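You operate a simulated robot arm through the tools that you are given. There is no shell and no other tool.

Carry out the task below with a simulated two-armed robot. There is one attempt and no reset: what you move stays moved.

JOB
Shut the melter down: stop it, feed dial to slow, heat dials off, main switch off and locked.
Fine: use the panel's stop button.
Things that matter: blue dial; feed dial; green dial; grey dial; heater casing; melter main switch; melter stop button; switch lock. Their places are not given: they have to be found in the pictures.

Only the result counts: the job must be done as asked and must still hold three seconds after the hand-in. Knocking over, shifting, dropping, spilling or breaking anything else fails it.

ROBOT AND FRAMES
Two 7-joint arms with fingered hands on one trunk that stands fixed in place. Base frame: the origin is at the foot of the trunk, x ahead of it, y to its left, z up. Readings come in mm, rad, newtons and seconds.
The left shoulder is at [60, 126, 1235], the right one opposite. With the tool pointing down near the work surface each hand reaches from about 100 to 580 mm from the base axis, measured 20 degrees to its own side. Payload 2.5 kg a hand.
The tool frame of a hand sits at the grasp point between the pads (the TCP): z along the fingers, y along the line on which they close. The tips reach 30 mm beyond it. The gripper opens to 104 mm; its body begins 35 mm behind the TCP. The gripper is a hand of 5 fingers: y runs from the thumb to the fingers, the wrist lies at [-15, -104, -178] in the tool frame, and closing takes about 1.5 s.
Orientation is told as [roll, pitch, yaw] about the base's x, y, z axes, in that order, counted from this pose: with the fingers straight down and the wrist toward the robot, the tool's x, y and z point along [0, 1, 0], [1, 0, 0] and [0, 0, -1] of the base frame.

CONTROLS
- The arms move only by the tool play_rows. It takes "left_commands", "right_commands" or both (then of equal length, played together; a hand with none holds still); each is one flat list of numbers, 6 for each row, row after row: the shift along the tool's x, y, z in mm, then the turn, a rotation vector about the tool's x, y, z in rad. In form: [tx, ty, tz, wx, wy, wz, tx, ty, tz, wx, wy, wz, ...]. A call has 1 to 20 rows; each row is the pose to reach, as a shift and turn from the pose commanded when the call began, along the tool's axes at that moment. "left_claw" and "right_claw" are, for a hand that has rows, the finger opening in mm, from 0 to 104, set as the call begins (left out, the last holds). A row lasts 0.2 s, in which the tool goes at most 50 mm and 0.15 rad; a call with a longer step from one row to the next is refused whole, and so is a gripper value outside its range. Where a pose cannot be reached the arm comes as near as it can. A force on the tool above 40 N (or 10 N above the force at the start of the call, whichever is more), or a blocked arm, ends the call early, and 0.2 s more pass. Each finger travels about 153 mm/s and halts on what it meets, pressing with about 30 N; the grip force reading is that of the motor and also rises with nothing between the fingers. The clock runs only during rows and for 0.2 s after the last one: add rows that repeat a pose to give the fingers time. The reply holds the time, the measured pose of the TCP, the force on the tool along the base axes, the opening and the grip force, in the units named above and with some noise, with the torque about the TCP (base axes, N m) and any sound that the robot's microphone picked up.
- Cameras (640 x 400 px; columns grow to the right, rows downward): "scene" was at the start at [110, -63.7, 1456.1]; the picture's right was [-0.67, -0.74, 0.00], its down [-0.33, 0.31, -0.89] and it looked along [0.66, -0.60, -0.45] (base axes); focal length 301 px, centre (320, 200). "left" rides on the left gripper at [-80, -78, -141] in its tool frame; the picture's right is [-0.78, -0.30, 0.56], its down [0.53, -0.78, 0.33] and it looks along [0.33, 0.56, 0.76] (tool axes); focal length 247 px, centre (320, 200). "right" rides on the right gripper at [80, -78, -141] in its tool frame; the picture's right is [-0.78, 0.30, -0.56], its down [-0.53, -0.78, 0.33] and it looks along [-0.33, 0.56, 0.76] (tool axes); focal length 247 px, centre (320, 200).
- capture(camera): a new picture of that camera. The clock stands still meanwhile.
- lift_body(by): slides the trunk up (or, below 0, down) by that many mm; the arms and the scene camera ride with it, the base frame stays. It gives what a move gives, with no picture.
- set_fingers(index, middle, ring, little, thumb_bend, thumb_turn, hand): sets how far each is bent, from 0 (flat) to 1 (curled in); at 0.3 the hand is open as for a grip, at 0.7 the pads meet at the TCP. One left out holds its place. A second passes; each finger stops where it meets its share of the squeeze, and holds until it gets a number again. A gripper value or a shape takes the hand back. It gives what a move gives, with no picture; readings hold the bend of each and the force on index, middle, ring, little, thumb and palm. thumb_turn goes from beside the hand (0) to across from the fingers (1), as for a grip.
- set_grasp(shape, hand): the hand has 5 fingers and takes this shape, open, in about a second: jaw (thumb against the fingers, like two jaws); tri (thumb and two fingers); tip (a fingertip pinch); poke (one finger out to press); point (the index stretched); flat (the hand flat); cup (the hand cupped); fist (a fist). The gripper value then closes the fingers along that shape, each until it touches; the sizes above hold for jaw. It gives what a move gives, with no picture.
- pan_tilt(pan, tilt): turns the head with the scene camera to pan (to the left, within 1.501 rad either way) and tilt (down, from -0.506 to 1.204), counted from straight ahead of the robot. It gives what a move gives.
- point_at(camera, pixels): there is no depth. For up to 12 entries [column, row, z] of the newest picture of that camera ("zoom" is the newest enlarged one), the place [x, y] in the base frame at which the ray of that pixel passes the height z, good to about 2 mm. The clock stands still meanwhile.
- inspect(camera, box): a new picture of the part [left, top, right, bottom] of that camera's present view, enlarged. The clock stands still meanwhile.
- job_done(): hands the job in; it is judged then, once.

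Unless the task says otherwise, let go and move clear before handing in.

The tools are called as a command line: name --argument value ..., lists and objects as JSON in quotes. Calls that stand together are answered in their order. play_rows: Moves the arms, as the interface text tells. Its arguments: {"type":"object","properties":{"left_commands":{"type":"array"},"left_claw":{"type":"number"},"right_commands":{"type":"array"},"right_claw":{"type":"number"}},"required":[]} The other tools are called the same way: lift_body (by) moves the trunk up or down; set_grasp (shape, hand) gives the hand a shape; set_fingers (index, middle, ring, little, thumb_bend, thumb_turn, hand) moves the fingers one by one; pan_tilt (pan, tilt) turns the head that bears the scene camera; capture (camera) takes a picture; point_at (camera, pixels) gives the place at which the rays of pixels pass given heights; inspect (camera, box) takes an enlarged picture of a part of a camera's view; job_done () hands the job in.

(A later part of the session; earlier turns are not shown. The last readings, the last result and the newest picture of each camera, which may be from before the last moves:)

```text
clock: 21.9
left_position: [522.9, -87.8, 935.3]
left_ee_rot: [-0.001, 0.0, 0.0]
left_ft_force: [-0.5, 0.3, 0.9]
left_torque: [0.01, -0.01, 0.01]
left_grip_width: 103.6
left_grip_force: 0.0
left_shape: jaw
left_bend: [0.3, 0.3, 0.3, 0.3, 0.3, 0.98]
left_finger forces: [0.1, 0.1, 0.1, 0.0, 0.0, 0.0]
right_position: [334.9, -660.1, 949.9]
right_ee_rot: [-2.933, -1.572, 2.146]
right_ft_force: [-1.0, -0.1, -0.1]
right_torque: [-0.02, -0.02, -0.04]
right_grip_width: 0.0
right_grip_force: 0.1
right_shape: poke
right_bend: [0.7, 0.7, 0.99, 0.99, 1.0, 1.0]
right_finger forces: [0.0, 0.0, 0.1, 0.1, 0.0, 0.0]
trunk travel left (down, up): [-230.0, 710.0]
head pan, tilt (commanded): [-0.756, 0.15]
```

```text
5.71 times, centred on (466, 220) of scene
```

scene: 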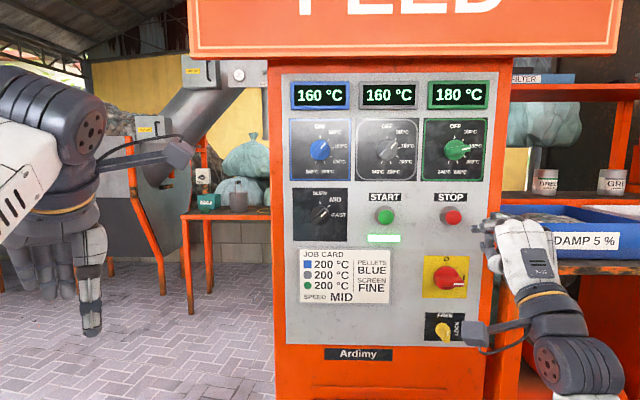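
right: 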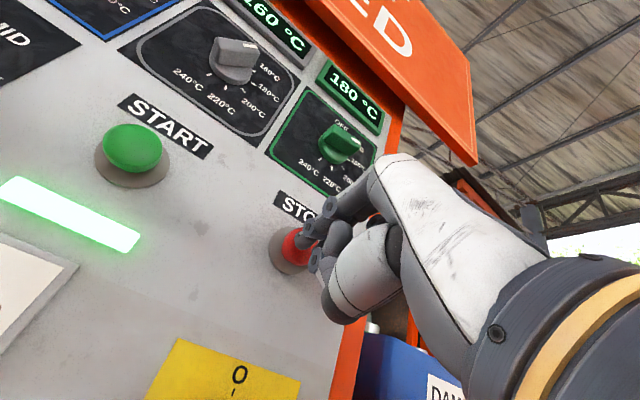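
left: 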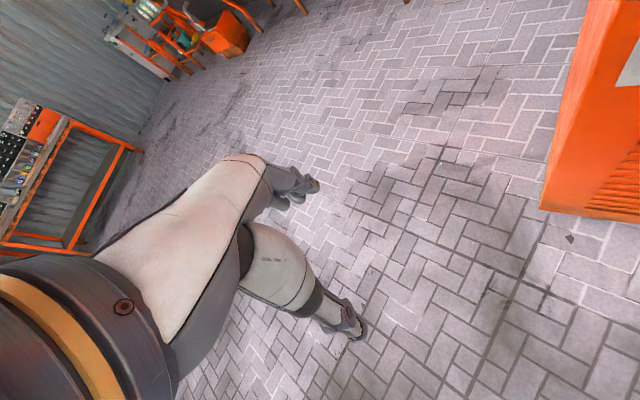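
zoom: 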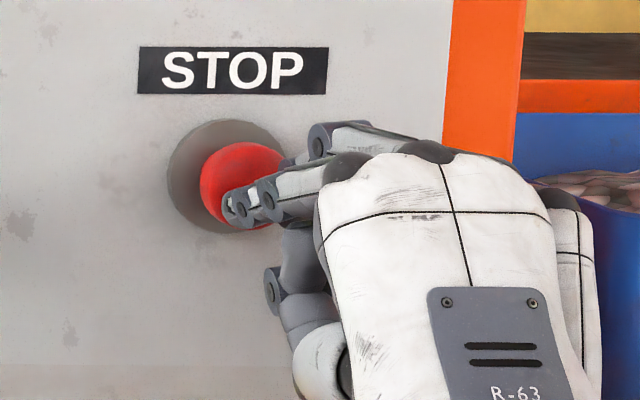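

The index sits right in front of the red cap (zoom (240,207)), no contact yet, TCP about 4 mm low. I'll raise 4 mm and creep forward in 3 mm steps until the button is pushed.

play_rows --right_commands '[0, 4, 0, 0, 0, 0, 0, 4, 4, 0, 0, 0, 0, 4, 7, 0, 0, 0, 0, 4, 10, 0, 0, 0, 0, 4, 13, 0, 0, 0, 0, 4, 16, 0, 0, 0, 0, 4, 19, 0, 0, 0]'

capture --camera "right"

inspect --camera "scene" --box '[350, 185, 510, 285]'

```text
clock: 23.5
left_position: [522.3, -86.3, 935.6]
left_ee_rot: [-0.004, -0.002, 0.0]
left_ft_force: [-0.5, -0.1, 0.9]
left_torque: [0.01, 0.03, -0.01]
left_grip_width: 103.6
left_grip_force: 0.0
left_shape: jaw
left_bend: [0.3, 0.3, 0.3, 0.3, 0.3, 0.98]
left_finger forces: [0.0, 0.0, 0.0, 0.1, 0.0, 0.1]
right_position: [346.6, -670.6, 960.9]
right_ee_rot: [-3.085, -1.554, 2.301]
right_ft_force: [-21.0, 26.6, 2.9]
right_torque: [0.06, 0.04, 0.23]
right_grip_width: 0.0
right_grip_force: 0.0
right_shape: poke
right_bend: [0.7, 0.7, 0.99, 0.99, 1.0, 1.0]
right_finger forces: [30.3, 4.1, 0.0, 0.0, 0.1, 0.0]
trunk travel left (down, up): [-230.0, 710.0]
head pan, tilt (commanded): [-0.756, 0.15]
heard: click
```

```text
taken
```

right: 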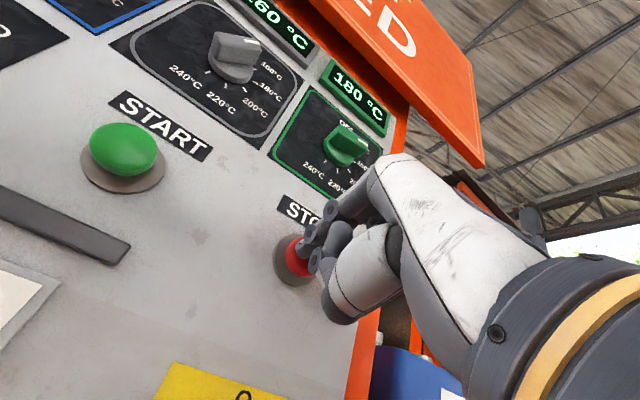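

```text
4.00 times, centred on (430, 235) of scene
```

zoom: 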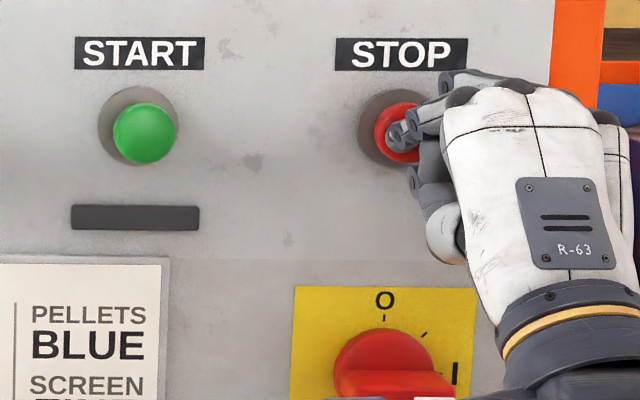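

A click was heard, the run light under START has gone dark (zoom (135,217)), and the index felt 30 N, so the melter is stopped. I'll back straight out.

play_rows --right_commands '[0, 0, -30, 0, 0, 0, 0, 0, -70, 0, 0, 0, 0, 0, -110, 0, 0, 0, 0, 0, -150, 0, 0, 0, 0, 0, -150, 0, 0, 0]'

set_grasp --hand "right" --shape "tri"

capture --camera "right"

capture --camera "scene"

```text
clock: 24.7
left_position: [523.9, -89.1, 935.4]
left_ee_rot: [0.001, 0.0, 0.0]
left_ft_force: [0.1, -0.3, -0.1]
left_torque: [-0.01, -0.01, 0.0]
left_grip_width: 103.7
left_grip_force: 0.0
left_shape: jaw
left_bend: [0.3, 0.3, 0.3, 0.3, 0.3, 0.98]
left_finger forces: [0.0, 0.0, 0.0, 0.0, 0.1, 0.0]
right_position: [243.5, -568.9, 954.3]
right_ee_rot: [-0.493, -1.572, -0.292]
right_ft_force: [0.7, 1.1, 0.2]
right_torque: [0.0, 0.02, 0.01]
right_grip_width: 0.3
right_grip_force: 0.1
right_shape: poke
right_bend: [0.7, 0.7, 0.99, 0.99, 1.0, 1.0]
right_finger forces: [0.1, 0.0, 0.0, 0.1, 0.0, 0.1]
trunk travel left (down, up): [-230.0, 710.0]
head pan, tilt (commanded): [-0.756, 0.15]
```

```text
clock: 25.6
left_position: [524.2, -89.0, 935.1]
left_ee_rot: [0.0, 0.0, 0.0]
left_ft_force: [0.6, -0.4, 0.8]
left_torque: [0.01, 0.0, 0.03]
left_grip_width: 103.5
left_grip_force: 0.0
left_shape: jaw
left_bend: [0.3, 0.3, 0.3, 0.3, 0.3, 0.98]
left_finger forces: [0.0, 0.1, 0.0, 0.1, 0.0, 0.0]
right_position: [243.8, -568.7, 954.9]
right_ee_rot: [2.937, -1.572, 2.56]
right_ft_force: [0.2, 0.4, 0.8]
right_torque: [0.02, 0.0, 0.02]
right_grip_width: 104.0
right_grip_force: 0.1
right_shape: tri
right_bend: [0.3, 0.3, 0.99, 0.99, 0.3, 0.98]
right_finger forces: [0.0, 0.0, 0.1, 0.0, 0.0, 0.0]
trunk travel left (down, up): [-230.0, 710.0]
head pan, tilt (commanded): [-0.756, 0.15]
```

```text
taken
```

right: 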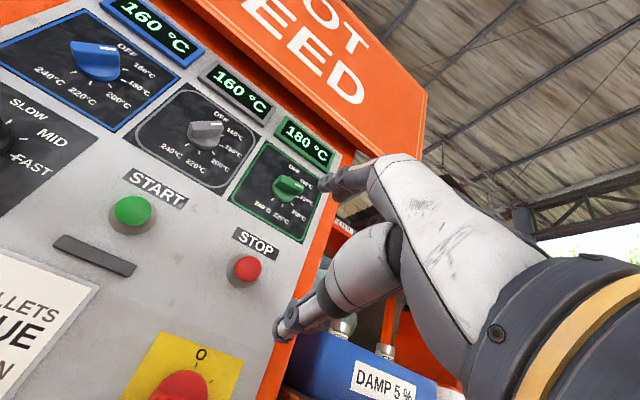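

```text
taken
```

scene: 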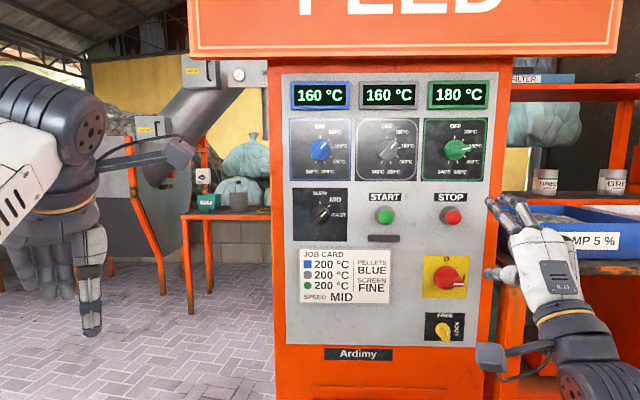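

The light stays dark and the hand is clear. I'll slide left to the feed dial's column (r=-50, z=955) at standoff and roll the hand 45° counter-clockwise so the fingers will straddle the feed dial's bar.

play_rows --right_commands '[40, 0, 0, 0, 0, -0.1122, 80, 0, 0, 0, 0, -0.2244, 120, 0, 0, 0, 0, -0.3366, 160, 0, 0, 0, 0, -0.4488, 200, 0, 0, 0, 0, -0.561, 240, 0, 0, 0, 0, -0.6732, 280, 0, 0, 0, 0, -0.7854, 280, 0, 0, 0, 0, -0.7854]' --right_claw 60

capture --camera "scene"

capture --camera "right"

```text
clock: 27.4
left_position: [523.5, -89.3, 934.5]
left_ee_rot: [0.0, 0.0, 0.0]
left_ft_force: [-1.0, 0.1, -0.4]
left_torque: [0.01, 0.01, 0.0]
left_grip_width: 103.7
left_grip_force: 0.1
left_shape: jaw
left_bend: [0.3, 0.3, 0.3, 0.3, 0.3, 0.98]
left_finger forces: [0.0, 0.0, 0.0, 0.0, 0.0, 0.0]
right_position: [438.7, -370.8, 957.9]
right_ee_rot: [-1.573, -0.784, 0.787]
right_ft_force: [0.7, 0.1, 0.0]
right_torque: [-0.01, -0.01, -0.01]
right_grip_width: 60.3
right_grip_force: 0.1
right_shape: tri
right_bend: [0.74, 0.41, 0.99, 0.99, 0.66, 1.0]
right_finger forces: [0.0, 0.0, 0.1, 0.1, 0.0, 0.0]
trunk travel left (down, up): [-230.0, 710.0]
head pan, tilt (commanded): [-0.756, 0.15]
```

```text
taken
```

scene: 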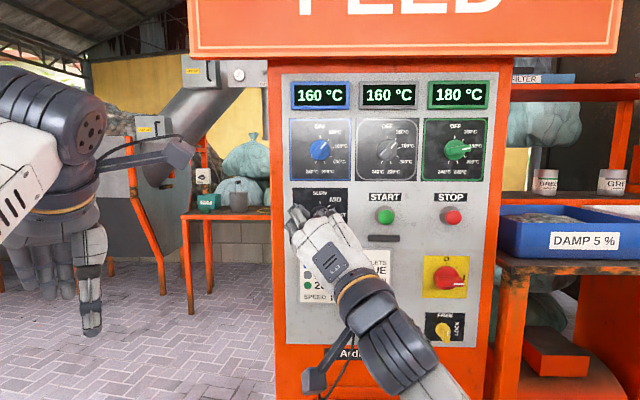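

```text
taken
```

right: 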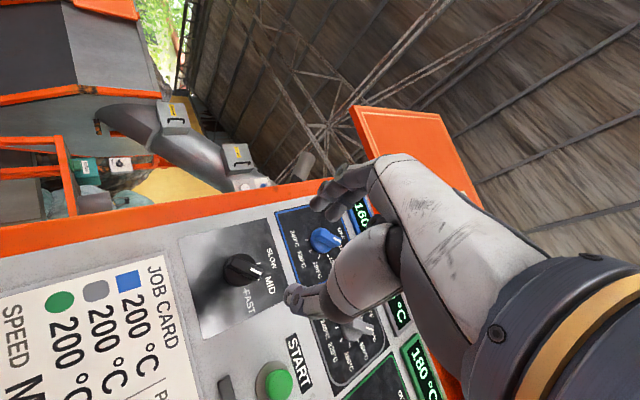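

The 45° roll was reached cleanly (TCP r=-48, z=958), but the tri shape reports uneven bends (index 0.74, middle 0.41, thumb 0.66). I'll zoom in on the fingers before approaching.

inspect --camera "right" --box '[220, 140, 420, 340]'

inspect --camera "scene" --box '[270, 185, 382, 255]'

```text
2.00 times, centred on (320, 240) of right
```

zoom: 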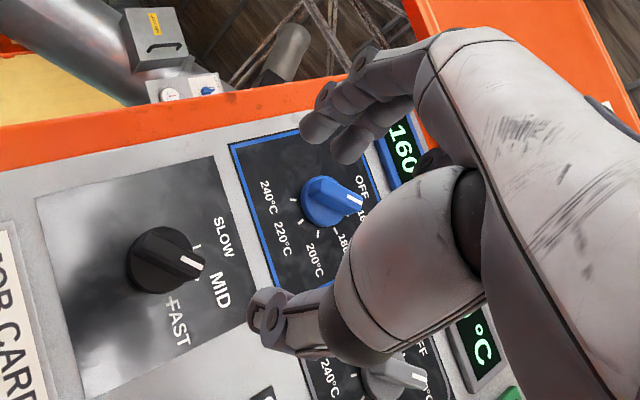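

```text
5.71 times, centred on (326, 220) of scene
```

zoom: 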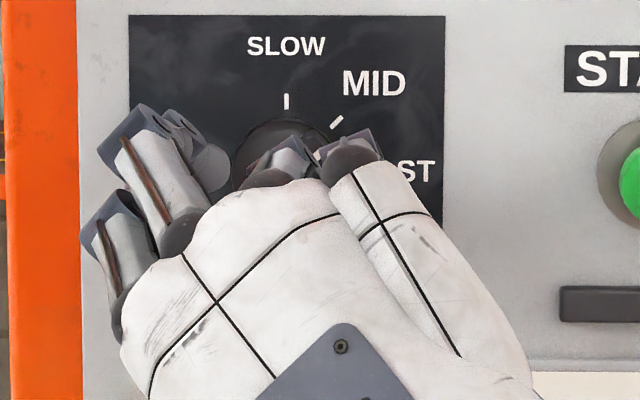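

The feed dial appears at (242,268) in the right view, matching my predicted spot within a couple of mm, and the fingers look like a sensible open pinch. I'll correct by 3.5 mm and advance to about 75 mm from the panel.

play_rows --right_commands '[1.5, 0, 35, 0, 0, 0, 3.5, -0.5, 70, 0, 0, 0, 3.5, -0.5, 100, 0, 0, 0, 3.5, -0.5, 120, 0, 0, 0, 3.5, -0.5, 120, 0, 0, 0]'

capture --camera "right"

inspect --camera "right" --box '[200, 140, 400, 340]'

inspect --camera "scene" --box '[270, 185, 382, 255]'

```text
clock: 28.6
left_position: [523.6, -88.1, 935.5]
left_ee_rot: [0.0, 0.0, -0.001]
left_ft_force: [-0.5, -0.2, 0.2]
left_torque: [0.03, 0.01, 0.0]
left_grip_width: 103.5
left_grip_force: 0.1
left_shape: jaw
left_bend: [0.3, 0.3, 0.3, 0.3, 0.3, 0.98]
left_finger forces: [0.0, 0.0, 0.0, 0.1, 0.0, 0.1]
right_position: [527.6, -455.4, 951.7]
right_ee_rot: [-1.572, -0.786, 0.788]
right_ft_force: [-0.3, 0.1, 0.4]
right_torque: [0.03, 0.04, 0.0]
right_grip_width: 60.3
right_grip_force: 0.0
right_shape: tri
right_bend: [0.74, 0.41, 0.99, 0.99, 0.66, 1.0]
right_finger forces: [0.0, 0.1, 0.0, 0.0, 0.1, 0.0]
trunk travel left (down, up): [-230.0, 710.0]
head pan, tilt (commanded): [-0.756, 0.15]
```

```text
taken
```

right: 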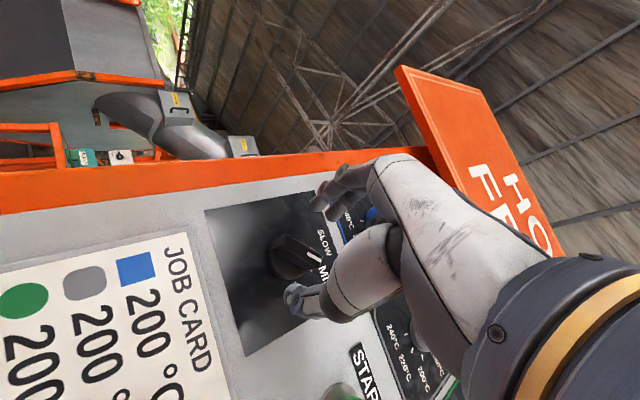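

```text
2.00 times, centred on (300, 240) of right
```

zoom: 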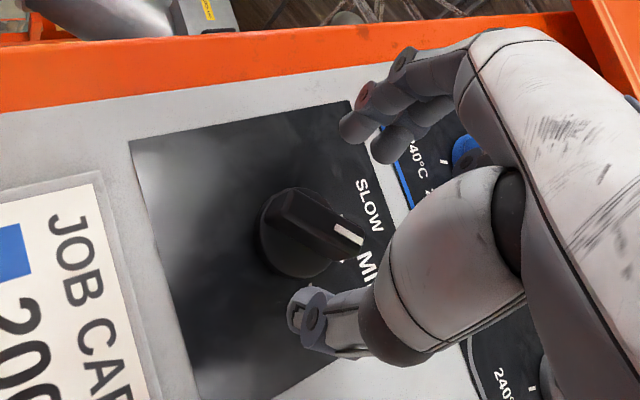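

```text
5.71 times, centred on (326, 220) of scene
```

zoom: 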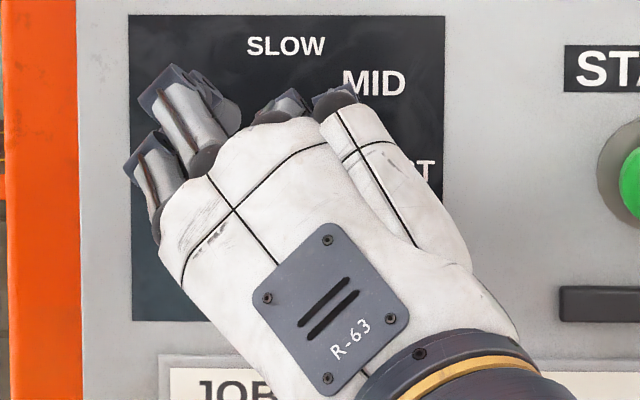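

The dial sits between the open fingertips, with its bar running along the tool's x axis; the pictured disc at zoom (300,232) matches the prediction within 2-3 mm. I'll fine-correct and advance 30 mm so that the tips pass beside the bar.

play_rows --right_commands '[-1.5, 1, 8, 0, 0, 0, -3, 1.6, 16, 0, 0, 0, -3, 1.6, 24, 0, 0, 0, -3, 1.6, 30, 0, 0, 0, -3, 1.6, 30, 0, 0, 0]'

inspect --camera "right" --box '[220, 150, 420, 350]'

inspect --camera "scene" --box '[270, 185, 382, 255]'

```text
clock: 29.8
left_position: [524.0, -88.6, 935.5]
left_ee_rot: [0.0, 0.0, 0.0]
left_ft_force: [1.2, 0.7, -0.5]
left_torque: [0.0, -0.01, -0.02]
left_grip_width: 103.7
left_grip_force: 0.1
left_shape: jaw
left_bend: [0.3, 0.3, 0.3, 0.3, 0.3, 0.98]
left_finger forces: [0.1, 0.1, 0.0, 0.1, 0.0, 0.0]
right_position: [549.1, -475.9, 953.2]
right_ee_rot: [-1.571, -0.785, 0.786]
right_ft_force: [0.2, 0.0, 0.4]
right_torque: [0.04, 0.0, 0.04]
right_grip_width: 60.2
right_grip_force: 0.0
right_shape: tri
right_bend: [0.74, 0.41, 0.99, 0.99, 0.66, 1.0]
right_finger forces: [0.0, 0.1, 0.0, 0.0, 0.0, 0.1]
trunk travel left (down, up): [-230.0, 710.0]
head pan, tilt (commanded): [-0.756, 0.15]
```

```text
2.00 times, centred on (320, 250) of right
```

zoom: 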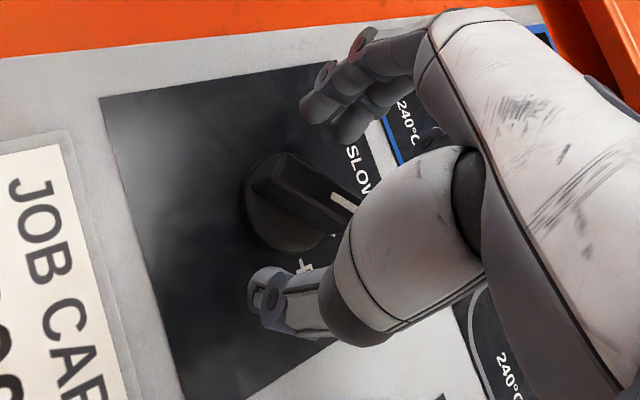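

```text
5.71 times, centred on (326, 220) of scene
```

zoom: 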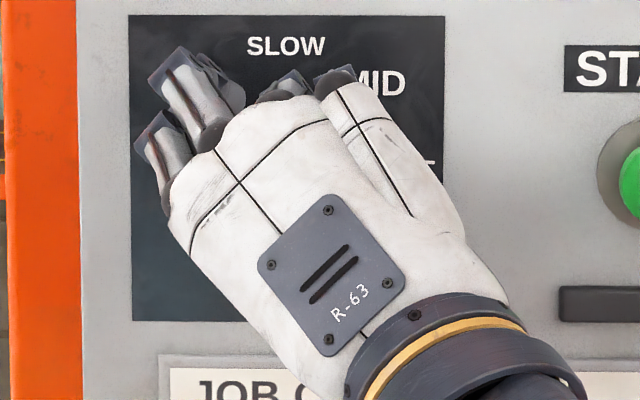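

The bar lies roughly midway between the fingertips (zoom (315,105)) and thumb tip (265,290), TCP 44 mm from the panel. I'll close on it.

play_rows --right_commands '[0, 0, 0, 0, 0, 0, 0, 0, 0, 0, 0, 0, 0, 0, 0, 0, 0, 0, 0, 0, 0, 0, 0, 0, 0, 0, 0, 0, 0, 0, 0, 0, 0, 0, 0, 0, 0, 0, 0, 0, 0, 0, 0, 0, 0, 0, 0, 0]' --right_claw 0

inspect --camera "right" --box '[220, 150, 420, 350]'

```text
clock: 31.6
left_position: [523.2, -89.0, 934.6]
left_ee_rot: [0.0, -0.003, 0.0]
left_ft_force: [-0.4, 0.8, 0.1]
left_torque: [0.0, 0.0, 0.03]
left_grip_width: 103.7
left_grip_force: 0.0
left_shape: jaw
left_bend: [0.3, 0.3, 0.3, 0.3, 0.3, 0.98]
left_finger forces: [0.0, 0.0, 0.1, 0.0, 0.1, 0.0]
right_position: [547.9, -475.2, 952.8]
right_ee_rot: [-1.571, -0.785, 0.787]
right_ft_force: [1.8, -1.8, 0.3]
right_torque: [-0.05, -0.06, 0.02]
right_grip_width: 8.3
right_grip_force: 30.2
right_shape: tri
right_bend: [0.72, 0.65, 1.0, 1.0, 0.73, 1.0]
right_finger forces: [13.8, 13.5, 0.1, 0.0, 26.4, 0.0]
trunk travel left (down, up): [-230.0, 710.0]
head pan, tilt (commanded): [-0.756, 0.15]
```

```text
2.00 times, centred on (320, 250) of right
```

zoom: 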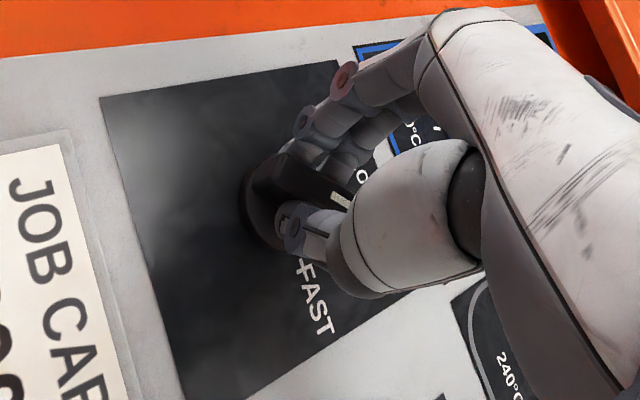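

The grip is firm (width 8.3 mm, thumb 26 N against 14+14 N). I'll turn the feed dial 45° counter-clockwise toward SLOW about its axis.

play_rows --right_commands '[-0.2, -0.2, 0, 0, 0, -0.1122, -0.35, -0.4, 0, 0, 0, -0.2244, -0.5, -0.65, 0, 0, 0, -0.3366, -0.7, -0.9, 0, 0, 0, -0.4488, -0.85, -1.1, 0, 0, 0, -0.561, -1.0, -1.35, 0, 0, 0, -0.6732, -1.16, -1.59, 0, 0, 0, -0.7854, -1.16, -1.59, 0, 0, 0, -0.7854, -1.16, -1.59, 0, 0, 0, -0.7854]'

inspect --camera "right" --box '[220, 150, 420, 350]'

capture --camera "scene"

```text
clock: 33.6
left_position: [523.2, -87.6, 935.6]
left_ee_rot: [0.0, -0.002, 0.001]
left_ft_force: [-0.4, 0.3, 0.1]
left_torque: [0.0, 0.02, -0.02]
left_grip_width: 103.6
left_grip_force: 0.1
left_shape: jaw
left_bend: [0.3, 0.3, 0.3, 0.3, 0.3, 0.98]
left_finger forces: [0.0, 0.0, 0.0, 0.1, 0.1, 0.0]
right_position: [546.8, -476.7, 953.4]
right_ee_rot: [-1.57, 0.0, 0.786]
right_ft_force: [1.5, 3.3, -0.6]
right_torque: [0.01, 0.02, 0.12]
right_grip_width: 8.1
right_grip_force: 29.7
right_shape: tri
right_bend: [0.72, 0.65, 1.0, 1.0, 0.73, 1.0]
right_finger forces: [15.7, 15.7, 0.0, 0.0, 27.9, 0.0]
trunk travel left (down, up): [-230.0, 710.0]
head pan, tilt (commanded): [-0.756, 0.15]
```

```text
2.00 times, centred on (320, 250) of right
```

zoom: 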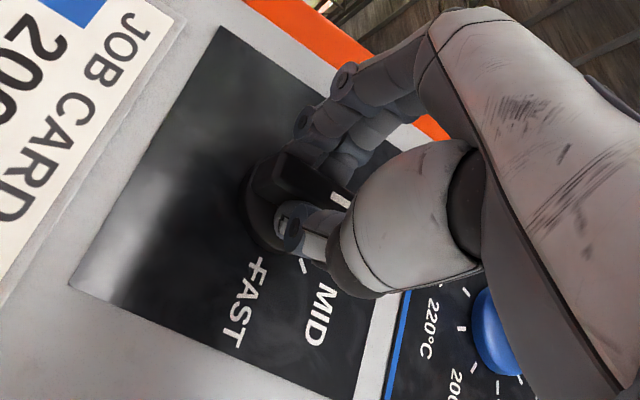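

```text
taken
```

scene: 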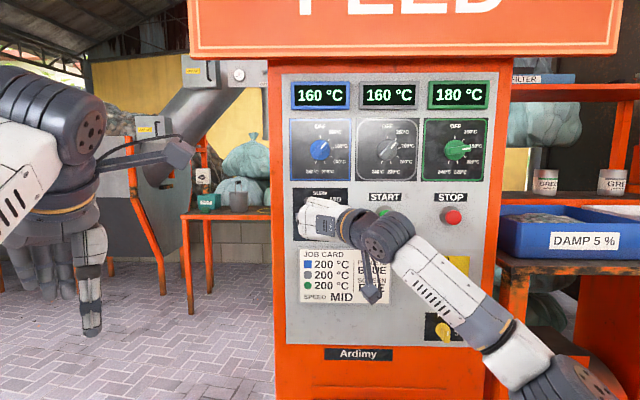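

The hand rolled fully and the bar's white mark now points toward the panel's top (zoom (340,200)). I'll open, back out, and check the pointer.

play_rows --right_commands '[0, 0, 0, 0, 0, 0, 0, 0, 0, 0, 0, 0, 0, 0, 0, 0, 0, 0, 0, 0, 0, 0, 0, 0, 0, 0, -15, 0, 0, 0, 0, 0, -35, 0, 0, 0, 0, 0, -75, 0, 0, 0, 0, 0, -110, 0, 0, 0, 0, 0, -110, 0, 0, 0]' --right_claw 60

capture --camera "right"

inspect --camera "scene" --box '[270, 175, 398, 255]'

```text
clock: 35.6
left_position: [523.4, -89.6, 935.5]
left_ee_rot: [-0.001, 0.001, 0.001]
left_ft_force: [0.9, 0.7, 0.1]
left_torque: [0.0, 0.01, 0.01]
left_grip_width: 103.6
left_grip_force: 0.2
left_shape: jaw
left_bend: [0.3, 0.3, 0.3, 0.3, 0.3, 0.98]
left_finger forces: [0.1, 0.0, 0.0, 0.0, 0.0, 0.1]
right_position: [468.5, -397.0, 953.7]
right_ee_rot: [-1.571, -0.001, 0.786]
right_ft_force: [-1.3, -0.3, -0.4]
right_torque: [0.02, 0.0, -0.01]
right_grip_width: 59.6
right_grip_force: 0.0
right_shape: tri
right_bend: [0.74, 0.42, 0.99, 0.99, 0.66, 1.0]
right_finger forces: [0.0, 0.0, 0.1, 0.1, 0.0, 0.0]
trunk travel left (down, up): [-230.0, 710.0]
head pan, tilt (commanded): [-0.756, 0.15]
```

```text
taken
```

right: 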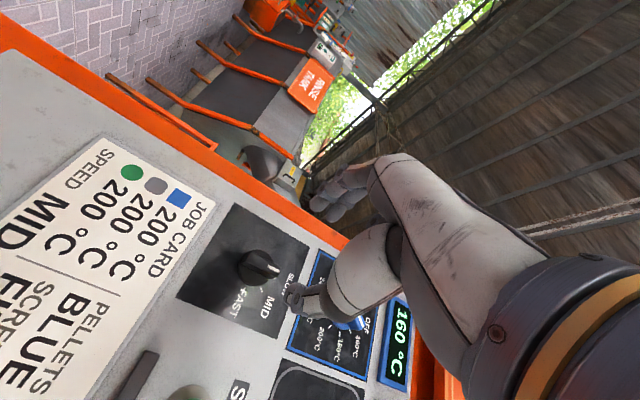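

```text
5.00 times, centred on (334, 215) of scene
```

zoom: 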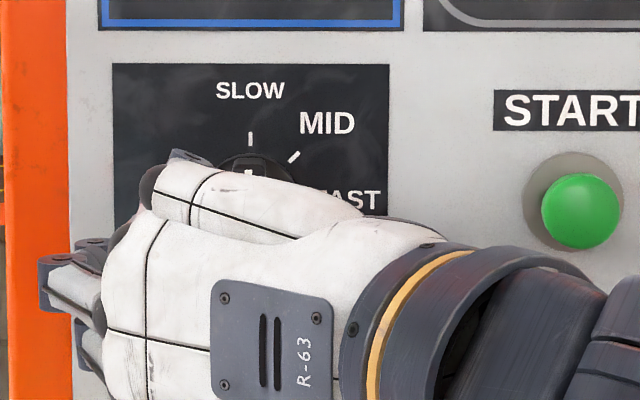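

The hand is clear; I'll zoom in on the feed dial in the right view to verify the pointer.

inspect --camera "right" --box '[170, 190, 330, 350]'

```text
2.50 times, centred on (250, 270) of right
```

zoom: 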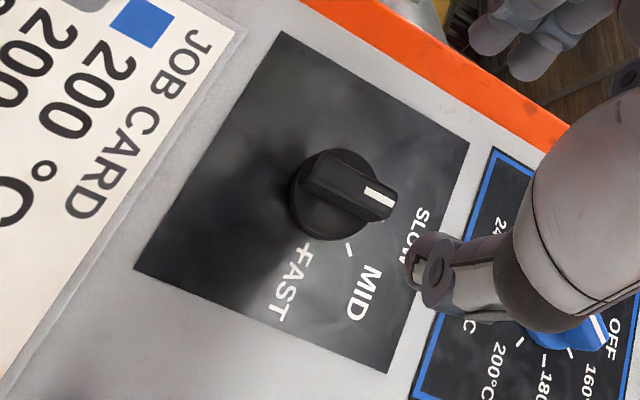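

The bar's mark points toward SLOW. Next is the blue dial, directly 141 mm above at z=1096. I'll raise the trunk by 142 mm, which carries the hand straight up at standoff, then look at the feed dial from the new height.

lift_body --by 142

play_rows --right_commands '[0, 0, 0, 0, 0, 0.1396, 0, 0, 0, 0, 0, 0.2793, 0, 0, 0, 0, 0, 0.4189, 0, 0, 0, 0, 0, 0.5585, 0, 0, 0, 0, 0, 0.6981, 0, 0, 0, 0, 0, 0.6981]'

pan_tilt --pan -0.755 --tilt 0.35

capture --camera "scene"

capture --camera "right"

```text
clock: 37.3
left_position: [523.9, -89.3, 1077.6]
left_ee_rot: [0.0, 0.001, 0.001]
left_ft_force: [0.4, 0.5, 0.2]
left_torque: [0.01, 0.02, -0.01]
left_grip_width: 103.6
left_grip_force: 0.0
left_shape: jaw
left_bend: [0.3, 0.3, 0.3, 0.3, 0.3, 0.98]
left_finger forces: [0.0, 0.0, 0.0, 0.1, 0.1, 0.1]
right_position: [469.3, -398.6, 1095.3]
right_ee_rot: [-1.571, 0.0, 0.785]
right_ft_force: [0.3, -0.4, 0.7]
right_torque: [0.01, 0.02, 0.0]
right_grip_width: 59.4
right_grip_force: 0.0
right_shape: tri
right_bend: [0.74, 0.42, 0.99, 0.99, 0.66, 1.0]
right_finger forces: [0.0, 0.0, 0.0, 0.0, 0.0, 0.0]
trunk travel left (down, up): [-372.0, 568.0]
head pan, tilt (commanded): [-0.756, 0.15]
```

```text
clock: 38.7
left_position: [524.2, -89.2, 1076.9]
left_ee_rot: [0.0, 0.001, -0.001]
left_ft_force: [-0.3, 0.7, -0.4]
left_torque: [0.02, 0.03, -0.02]
left_grip_width: 103.6
left_grip_force: 0.0
left_shape: jaw
left_bend: [0.3, 0.3, 0.3, 0.3, 0.3, 0.98]
left_finger forces: [0.0, 0.0, 0.1, 0.1, 0.0, 0.1]
right_position: [468.7, -397.4, 1096.5]
right_ee_rot: [-1.574, -0.7, 0.787]
right_ft_force: [0.2, 0.8, -0.4]
right_torque: [0.01, -0.01, -0.01]
right_grip_width: 59.7
right_grip_force: 0.0
right_shape: tri
right_bend: [0.74, 0.42, 0.99, 0.99, 0.66, 1.0]
right_finger forces: [0.1, 0.1, 0.0, 0.0, 0.0, 0.0]
trunk travel left (down, up): [-372.0, 568.0]
head pan, tilt (commanded): [-0.756, 0.15]
```

```text
clock: 39.4
left_position: [524.2, -89.6, 1078.3]
left_ee_rot: [0.002, 0.0, 0.0]
left_ft_force: [-0.1, 0.0, -0.5]
left_torque: [0.03, -0.01, 0.0]
left_grip_width: 103.7
left_grip_force: 0.1
left_shape: jaw
left_bend: [0.3, 0.3, 0.3, 0.3, 0.3, 0.98]
left_finger forces: [0.0, 0.1, 0.0, 0.0, 0.1, 0.0]
right_position: [469.1, -397.0, 1096.5]
right_ee_rot: [-1.571, -0.699, 0.785]
right_ft_force: [-0.2, -0.7, -0.2]
right_torque: [-0.01, -0.01, 0.02]
right_grip_width: 59.5
right_grip_force: 0.0
right_shape: tri
right_bend: [0.74, 0.42, 0.99, 0.99, 0.66, 1.0]
right_finger forces: [0.0, 0.0, 0.0, 0.0, 0.0, 0.0]
trunk travel left (down, up): [-372.0, 568.0]
head pan, tilt (commanded): [-0.756, 0.351]
```

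```text
taken
```

scene: 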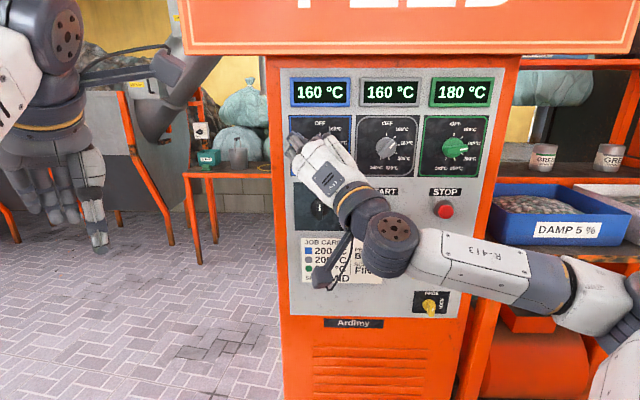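

```text
taken
```

right: 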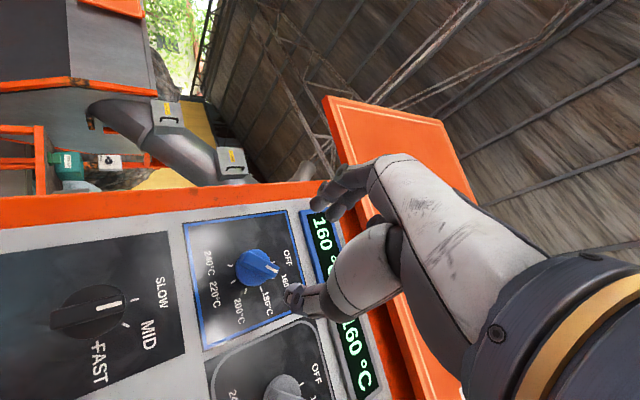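

The feed dial's pointer (right view (93,310)) faces SLOW, and the hand is lined up with the blue dial (TCP r=-51, z=1096.5, roll -50°). I'll advance 82 mm first and check.

play_rows --right_commands '[0, 0, 30, 0, 0, 0, 0, 0, 60, 0, 0, 0, 0, 0, 82, 0, 0, 0, 0, 0, 82, 0, 0, 0]'

inspect --camera "right" --box '[200, 150, 400, 350]'

```text
clock: 40.4
left_position: [523.3, -87.9, 1076.8]
left_ee_rot: [0.0, -0.002, 0.001]
left_ft_force: [0.0, 0.1, -0.2]
left_torque: [0.0, -0.01, -0.02]
left_grip_width: 103.7
left_grip_force: 0.0
left_shape: jaw
left_bend: [0.3, 0.3, 0.3, 0.3, 0.3, 0.98]
left_finger forces: [0.0, 0.0, 0.0, 0.1, 0.0, 0.0]
right_position: [528.2, -458.7, 1095.3]
right_ee_rot: [-1.571, -0.697, 0.785]
right_ft_force: [0.2, 0.3, 0.4]
right_torque: [0.01, 0.02, -0.06]
right_grip_width: 59.7
right_grip_force: 0.0
right_shape: tri
right_bend: [0.74, 0.42, 0.99, 0.99, 0.66, 1.0]
right_finger forces: [0.0, 0.0, 0.0, 0.0, 0.0, 0.0]
trunk travel left (down, up): [-372.0, 568.0]
head pan, tilt (commanded): [-0.756, 0.351]
```

```text
2.00 times, centred on (300, 250) of right
```

zoom: 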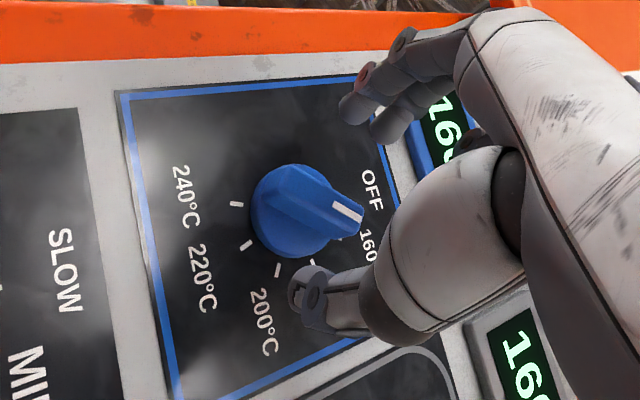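

The blue dial sits exactly where the feed dial did at this stage (disc centre px (288,256)), with its bar along the tool x axis. I'll advance the last 27 mm and close.

play_rows --right_commands '[0, 0, 9, 0, 0, 0, 0, 0, 18, 0, 0, 0, 0, 0, 27, 0, 0, 0, 0, 0, 27, 0, 0, 0]'

play_rows --right_commands '[0, 0, 0, 0, 0, 0, 0, 0, 0, 0, 0, 0, 0, 0, 0, 0, 0, 0, 0, 0, 0, 0, 0, 0, 0, 0, 0, 0, 0, 0, 0, 0, 0, 0, 0, 0, 0, 0, 0, 0, 0, 0, 0, 0, 0, 0, 0, 0]' --right_claw 0

inspect --camera "right" --box '[200, 150, 400, 350]'

```text
clock: 41.4
left_position: [524.0, -89.3, 1076.9]
left_ee_rot: [0.001, 0.0, 0.002]
left_ft_force: [-0.5, -0.1, -0.3]
left_torque: [0.0, 0.01, -0.01]
left_grip_width: 103.9
left_grip_force: 0.1
left_shape: jaw
left_bend: [0.3, 0.3, 0.3, 0.3, 0.3, 0.98]
left_finger forces: [0.1, 0.0, 0.0, 0.0, 0.1, 0.0]
right_position: [546.7, -476.1, 1095.1]
right_ee_rot: [-1.57, -0.7, 0.785]
right_ft_force: [-1.2, 0.3, -1.2]
right_torque: [-0.01, -0.01, -0.03]
right_grip_width: 59.6
right_grip_force: 0.1
right_shape: tri
right_bend: [0.74, 0.42, 0.99, 0.99, 0.66, 1.0]
right_finger forces: [0.1, 0.0, 0.1, 0.0, 0.1, 0.0]
trunk travel left (down, up): [-372.0, 568.0]
head pan, tilt (commanded): [-0.756, 0.351]
```

```text
clock: 43.2
left_position: [524.4, -88.8, 1076.9]
left_ee_rot: [0.001, 0.002, 0.0]
left_ft_force: [1.0, -1.2, -0.4]
left_torque: [0.0, 0.01, 0.03]
left_grip_width: 103.6
left_grip_force: 0.1
left_shape: jaw
left_bend: [0.3, 0.3, 0.3, 0.3, 0.3, 0.98]
left_finger forces: [0.1, 0.0, 0.1, 0.0, 0.0, 0.1]
right_position: [546.8, -475.3, 1094.3]
right_ee_rot: [-1.571, -0.697, 0.786]
right_ft_force: [1.9, -1.2, 1.1]
right_torque: [-0.01, -0.02, 0.03]
right_grip_width: 8.0
right_grip_force: 29.9
right_shape: tri
right_bend: [0.72, 0.65, 1.0, 1.0, 0.73, 1.0]
right_finger forces: [14.0, 13.5, 0.0, 0.0, 26.7, 0.0]
trunk travel left (down, up): [-372.0, 568.0]
head pan, tilt (commanded): [-0.756, 0.351]
```

```text
2.00 times, centred on (300, 250) of right
```

zoom: 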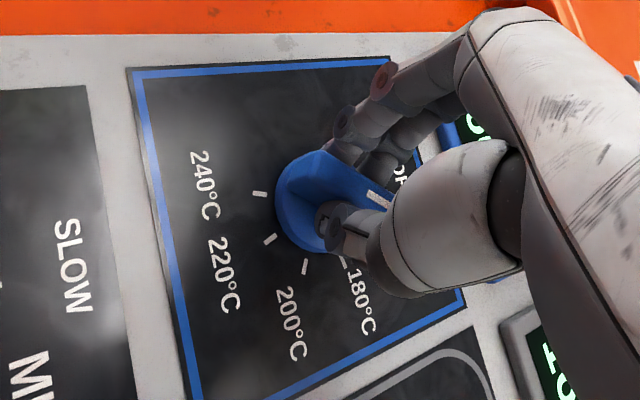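

Gripped like before (8.0 mm, 27 N). I'll turn the blue dial 40° counter-clockwise to OFF.

play_rows --right_commands '[-0.2, -0.2, 0, 0, 0, -0.12, -0.33, -0.35, 0, 0, 0, -0.24, -0.5, -0.5, 0, 0, 0, -0.36, -0.66, -0.7, 0, 0, 0, -0.48, -0.8, -0.85, 0, 0, 0, -0.6, -0.98, -1.03, 0, 0, 0, -0.71, -0.98, -1.03, 0, 0, 0, -0.71, -0.98, -1.03, 0, 0, 0, -0.71]'

inspect --camera "right" --box '[200, 150, 400, 350]'

play_rows --right_commands '[0, 0, 0, 0, 0, 0, 0, 0, 0, 0, 0, 0, 0, 0, 0, 0, 0, 0, 0, 0, 0, 0, 0, 0, 0, 0, -15, 0, 0, 0, 0, 0, -35, 0, 0, 0, 0, 0, -75, 0, 0, 0, 0, 0, -112, 0, 0, 0, 0, 0, -112, 0, 0, 0]' --right_claw 60

inspect --camera "right" --box '[170, 190, 330, 350]'

```text
clock: 45.0
left_position: [525.5, -88.0, 1076.8]
left_ee_rot: [0.001, 0.002, -0.001]
left_ft_force: [0.4, 0.3, 0.5]
left_torque: [0.0, 0.01, 0.0]
left_grip_width: 103.6
left_grip_force: 0.0
left_shape: jaw
left_bend: [0.3, 0.3, 0.3, 0.3, 0.3, 0.98]
left_finger forces: [0.1, 0.0, 0.0, 0.0, 0.0, 0.1]
right_position: [546.1, -476.2, 1094.7]
right_ee_rot: [-1.57, 0.012, 0.787]
right_ft_force: [8.0, 1.8, 0.6]
right_torque: [0.05, -0.04, 0.21]
right_grip_width: 7.9
right_grip_force: 30.1
right_shape: tri
right_bend: [0.72, 0.65, 1.0, 1.0, 0.73, 1.0]
right_finger forces: [17.0, 15.6, 0.1, 0.0, 25.6, 0.0]
trunk travel left (down, up): [-372.0, 568.0]
head pan, tilt (commanded): [-0.756, 0.351]
```

```text
2.00 times, centred on (300, 250) of right
```

zoom: 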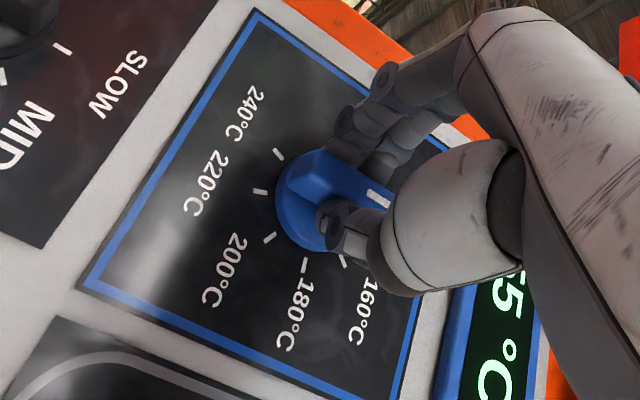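

```text
clock: 47.0
left_position: [523.6, -90.6, 1077.5]
left_ee_rot: [0.0, 0.001, -0.001]
left_ft_force: [-0.5, -0.3, 0.3]
left_torque: [0.06, 0.02, -0.02]
left_grip_width: 103.5
left_grip_force: 0.0
left_shape: jaw
left_bend: [0.3, 0.3, 0.3, 0.3, 0.3, 0.98]
left_finger forces: [0.1, 0.0, 0.1, 0.0, 0.0, 0.1]
right_position: [465.1, -395.4, 1094.8]
right_ee_rot: [-1.571, 0.012, 0.785]
right_ft_force: [0.3, 0.0, -0.2]
right_torque: [0.01, -0.04, 0.02]
right_grip_width: 59.6
right_grip_force: 0.1
right_shape: tri
right_bend: [0.74, 0.42, 0.99, 0.99, 0.66, 1.0]
right_finger forces: [0.0, 0.0, 0.0, 0.0, 0.1, 0.1]
trunk travel left (down, up): [-372.0, 568.0]
head pan, tilt (commanded): [-0.756, 0.351]
```

```text
2.50 times, centred on (250, 270) of right
```

zoom: 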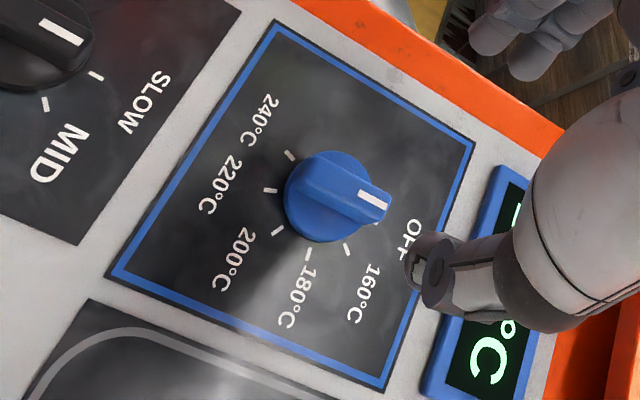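

The blue pointer is at OFF. Next the grey dial: I'll slide 140 mm right at standoff and roll back to -50°.

play_rows --right_commands '[-0.5, -28, 0, 0, 0, 0.142, -1, -56, 0, 0, 0, 0.284, -1.5, -84, 0, 0, 0, 0.426, -1.5, -112, 0, 0, 0, 0.568, -1.5, -139.6, 0, 0, 0, 0.71, -1.5, -139.6, 0, 0, 0, 0.71]'

capture --camera "scene"

inspect --camera "scene" --box '[270, 70, 430, 170]'

capture --camera "right"

```text
clock: 48.4
left_position: [523.3, -88.2, 1077.6]
left_ee_rot: [0.0, 0.0, 0.0]
left_ft_force: [0.4, -0.5, 0.1]
left_torque: [0.03, 0.02, -0.01]
left_grip_width: 103.6
left_grip_force: 0.1
left_shape: jaw
left_bend: [0.3, 0.3, 0.3, 0.3, 0.3, 0.98]
left_finger forces: [0.0, 0.0, 0.1, 0.0, 0.0, 0.1]
right_position: [368.1, -494.7, 1100.8]
right_ee_rot: [-1.572, -0.7, 0.784]
right_ft_force: [0.1, 1.0, 0.2]
right_torque: [-0.01, 0.02, -0.01]
right_grip_width: 59.5
right_grip_force: 0.0
right_shape: tri
right_bend: [0.74, 0.41, 0.99, 0.99, 0.66, 1.0]
right_finger forces: [0.1, 0.0, 0.0, 0.1, 0.0, 0.0]
trunk travel left (down, up): [-372.0, 568.0]
head pan, tilt (commanded): [-0.756, 0.351]
```

```text
taken
```

scene: 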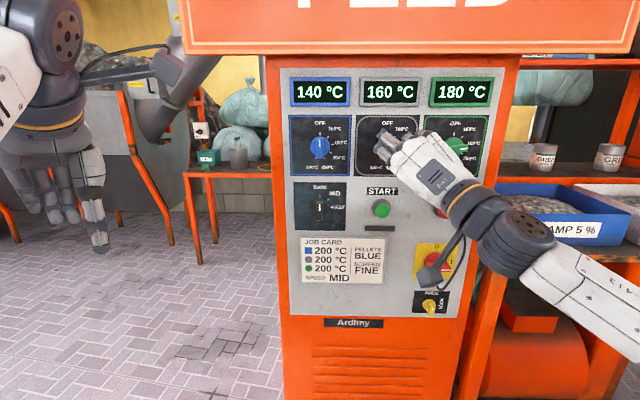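

```text
4.00 times, centred on (350, 120) of scene
```

zoom: 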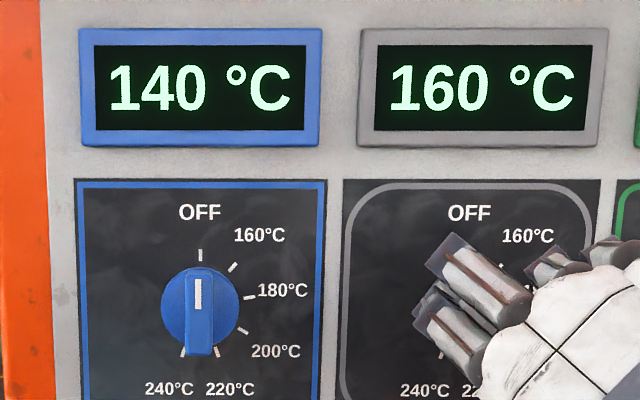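

```text
taken
```

right: 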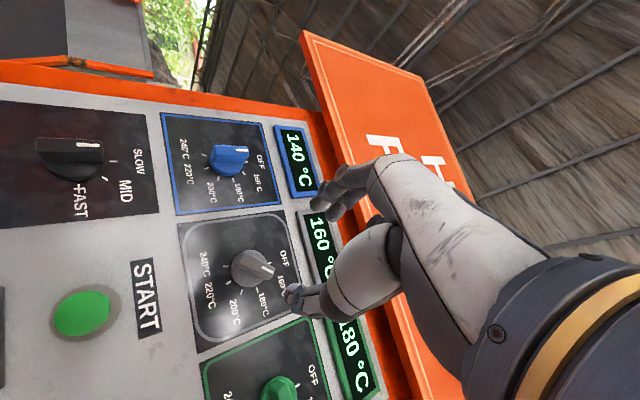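

Blue is exactly at OFF with its temperature falling, and feed is at SLOW. The TCP is 4.5 mm high for the grey dial, so I'll correct while advancing 85 mm.

play_rows --right_commands '[1, -1, 30, 0, 0, 0, 2.5, -3, 60, 0, 0, 0, 2.9, -3.5, 85, 0, 0, 0, 2.9, -3.5, 85, 0, 0, 0]'

inspect --camera "right" --box '[200, 150, 400, 350]'

```text
clock: 49.4
left_position: [523.5, -89.6, 1076.6]
left_ee_rot: [0.0, 0.002, 0.0]
left_ft_force: [0.0, 0.0, 0.0]
left_torque: [0.0, 0.03, 0.01]
left_grip_width: 103.3
left_grip_force: 0.1
left_shape: jaw
left_bend: [0.3, 0.3, 0.3, 0.3, 0.3, 0.98]
left_finger forces: [0.0, 0.1, 0.0, 0.0, 0.0, 0.1]
right_position: [426.2, -556.0, 1094.9]
right_ee_rot: [-1.571, -0.698, 0.786]
right_ft_force: [-0.6, -0.3, -0.4]
right_torque: [-0.04, 0.03, 0.01]
right_grip_width: 59.8
right_grip_force: 0.0
right_shape: tri
right_bend: [0.74, 0.41, 0.99, 0.99, 0.66, 1.0]
right_finger forces: [0.1, 0.0, 0.1, 0.0, 0.0, 0.1]
trunk travel left (down, up): [-372.0, 568.0]
head pan, tilt (commanded): [-0.756, 0.351]
```

```text
2.00 times, centred on (300, 250) of right
```

zoom: 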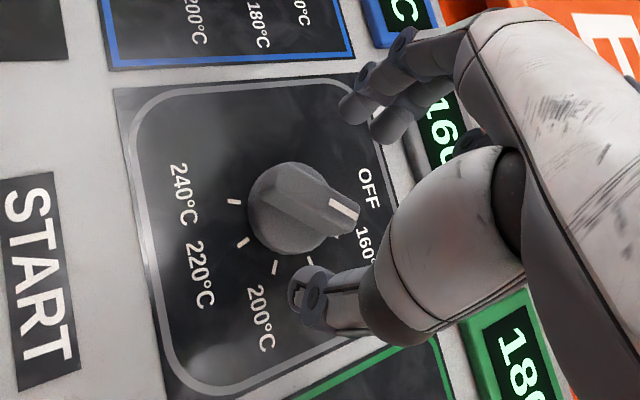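

The view matches the blue dial's at the same stage (disc at zoom (294,208)). I'll advance the last 30 mm, close, and turn in sequence, checking the grip in between.

play_rows --right_commands '[0, 0, 10, 0, 0, 0, 0, 0, 20, 0, 0, 0, 0, 0, 30, 0, 0, 0, 0, 0, 30, 0, 0, 0]'

play_rows --right_commands '[0, 0, 0, 0, 0, 0, 0, 0, 0, 0, 0, 0, 0, 0, 0, 0, 0, 0, 0, 0, 0, 0, 0, 0, 0, 0, 0, 0, 0, 0, 0, 0, 0, 0, 0, 0, 0, 0, 0, 0, 0, 0, 0, 0, 0, 0, 0, 0]' --right_claw 0

inspect --camera "right" --box '[200, 150, 400, 350]'

```text
clock: 50.4
left_position: [523.7, -88.5, 1077.4]
left_ee_rot: [-0.002, -0.001, 0.0]
left_ft_force: [0.2, 0.8, 0.2]
left_torque: [-0.01, 0.01, -0.03]
left_grip_width: 103.3
left_grip_force: 0.1
left_shape: jaw
left_bend: [0.3, 0.3, 0.3, 0.3, 0.3, 0.98]
left_finger forces: [0.0, 0.0, 0.0, 0.0, 0.0, 0.1]
right_position: [447.8, -577.5, 1095.0]
right_ee_rot: [-1.572, -0.698, 0.785]
right_ft_force: [-0.3, 0.1, 0.6]
right_torque: [0.01, -0.03, -0.02]
right_grip_width: 59.6
right_grip_force: 0.1
right_shape: tri
right_bend: [0.74, 0.41, 0.99, 0.99, 0.66, 1.0]
right_finger forces: [0.0, 0.0, 0.0, 0.0, 0.1, 0.0]
trunk travel left (down, up): [-372.0, 568.0]
head pan, tilt (commanded): [-0.756, 0.351]
```

```text
clock: 52.2
left_position: [524.1, -89.3, 1076.3]
left_ee_rot: [0.0, 0.002, -0.001]
left_ft_force: [0.2, 0.1, -0.1]
left_torque: [0.05, 0.01, -0.04]
left_grip_width: 103.7
left_grip_force: 0.1
left_shape: jaw
left_bend: [0.3, 0.3, 0.3, 0.3, 0.3, 0.98]
left_finger forces: [0.0, 0.0, 0.0, 0.0, 0.1, 0.0]
right_position: [448.0, -576.1, 1094.9]
right_ee_rot: [-1.569, -0.697, 0.785]
right_ft_force: [2.8, -1.9, 1.5]
right_torque: [-0.01, -0.02, 0.03]
right_grip_width: 8.9
right_grip_force: 30.0
right_shape: tri
right_bend: [0.72, 0.64, 1.0, 1.0, 0.73, 1.0]
right_finger forces: [13.9, 13.6, 0.0, 0.0, 26.1, 0.1]
trunk travel left (down, up): [-372.0, 568.0]
head pan, tilt (commanded): [-0.756, 0.351]
```

```text
2.00 times, centred on (300, 250) of right
```

zoom: 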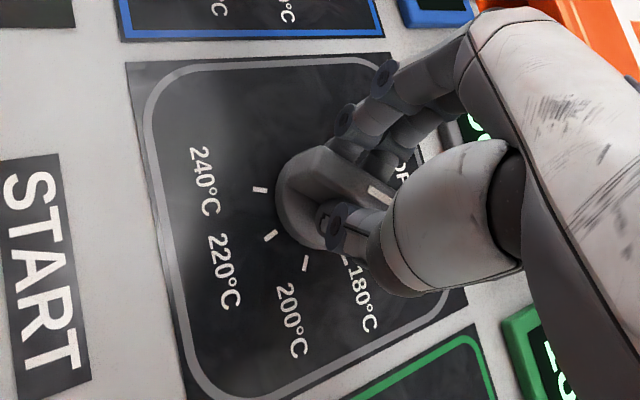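

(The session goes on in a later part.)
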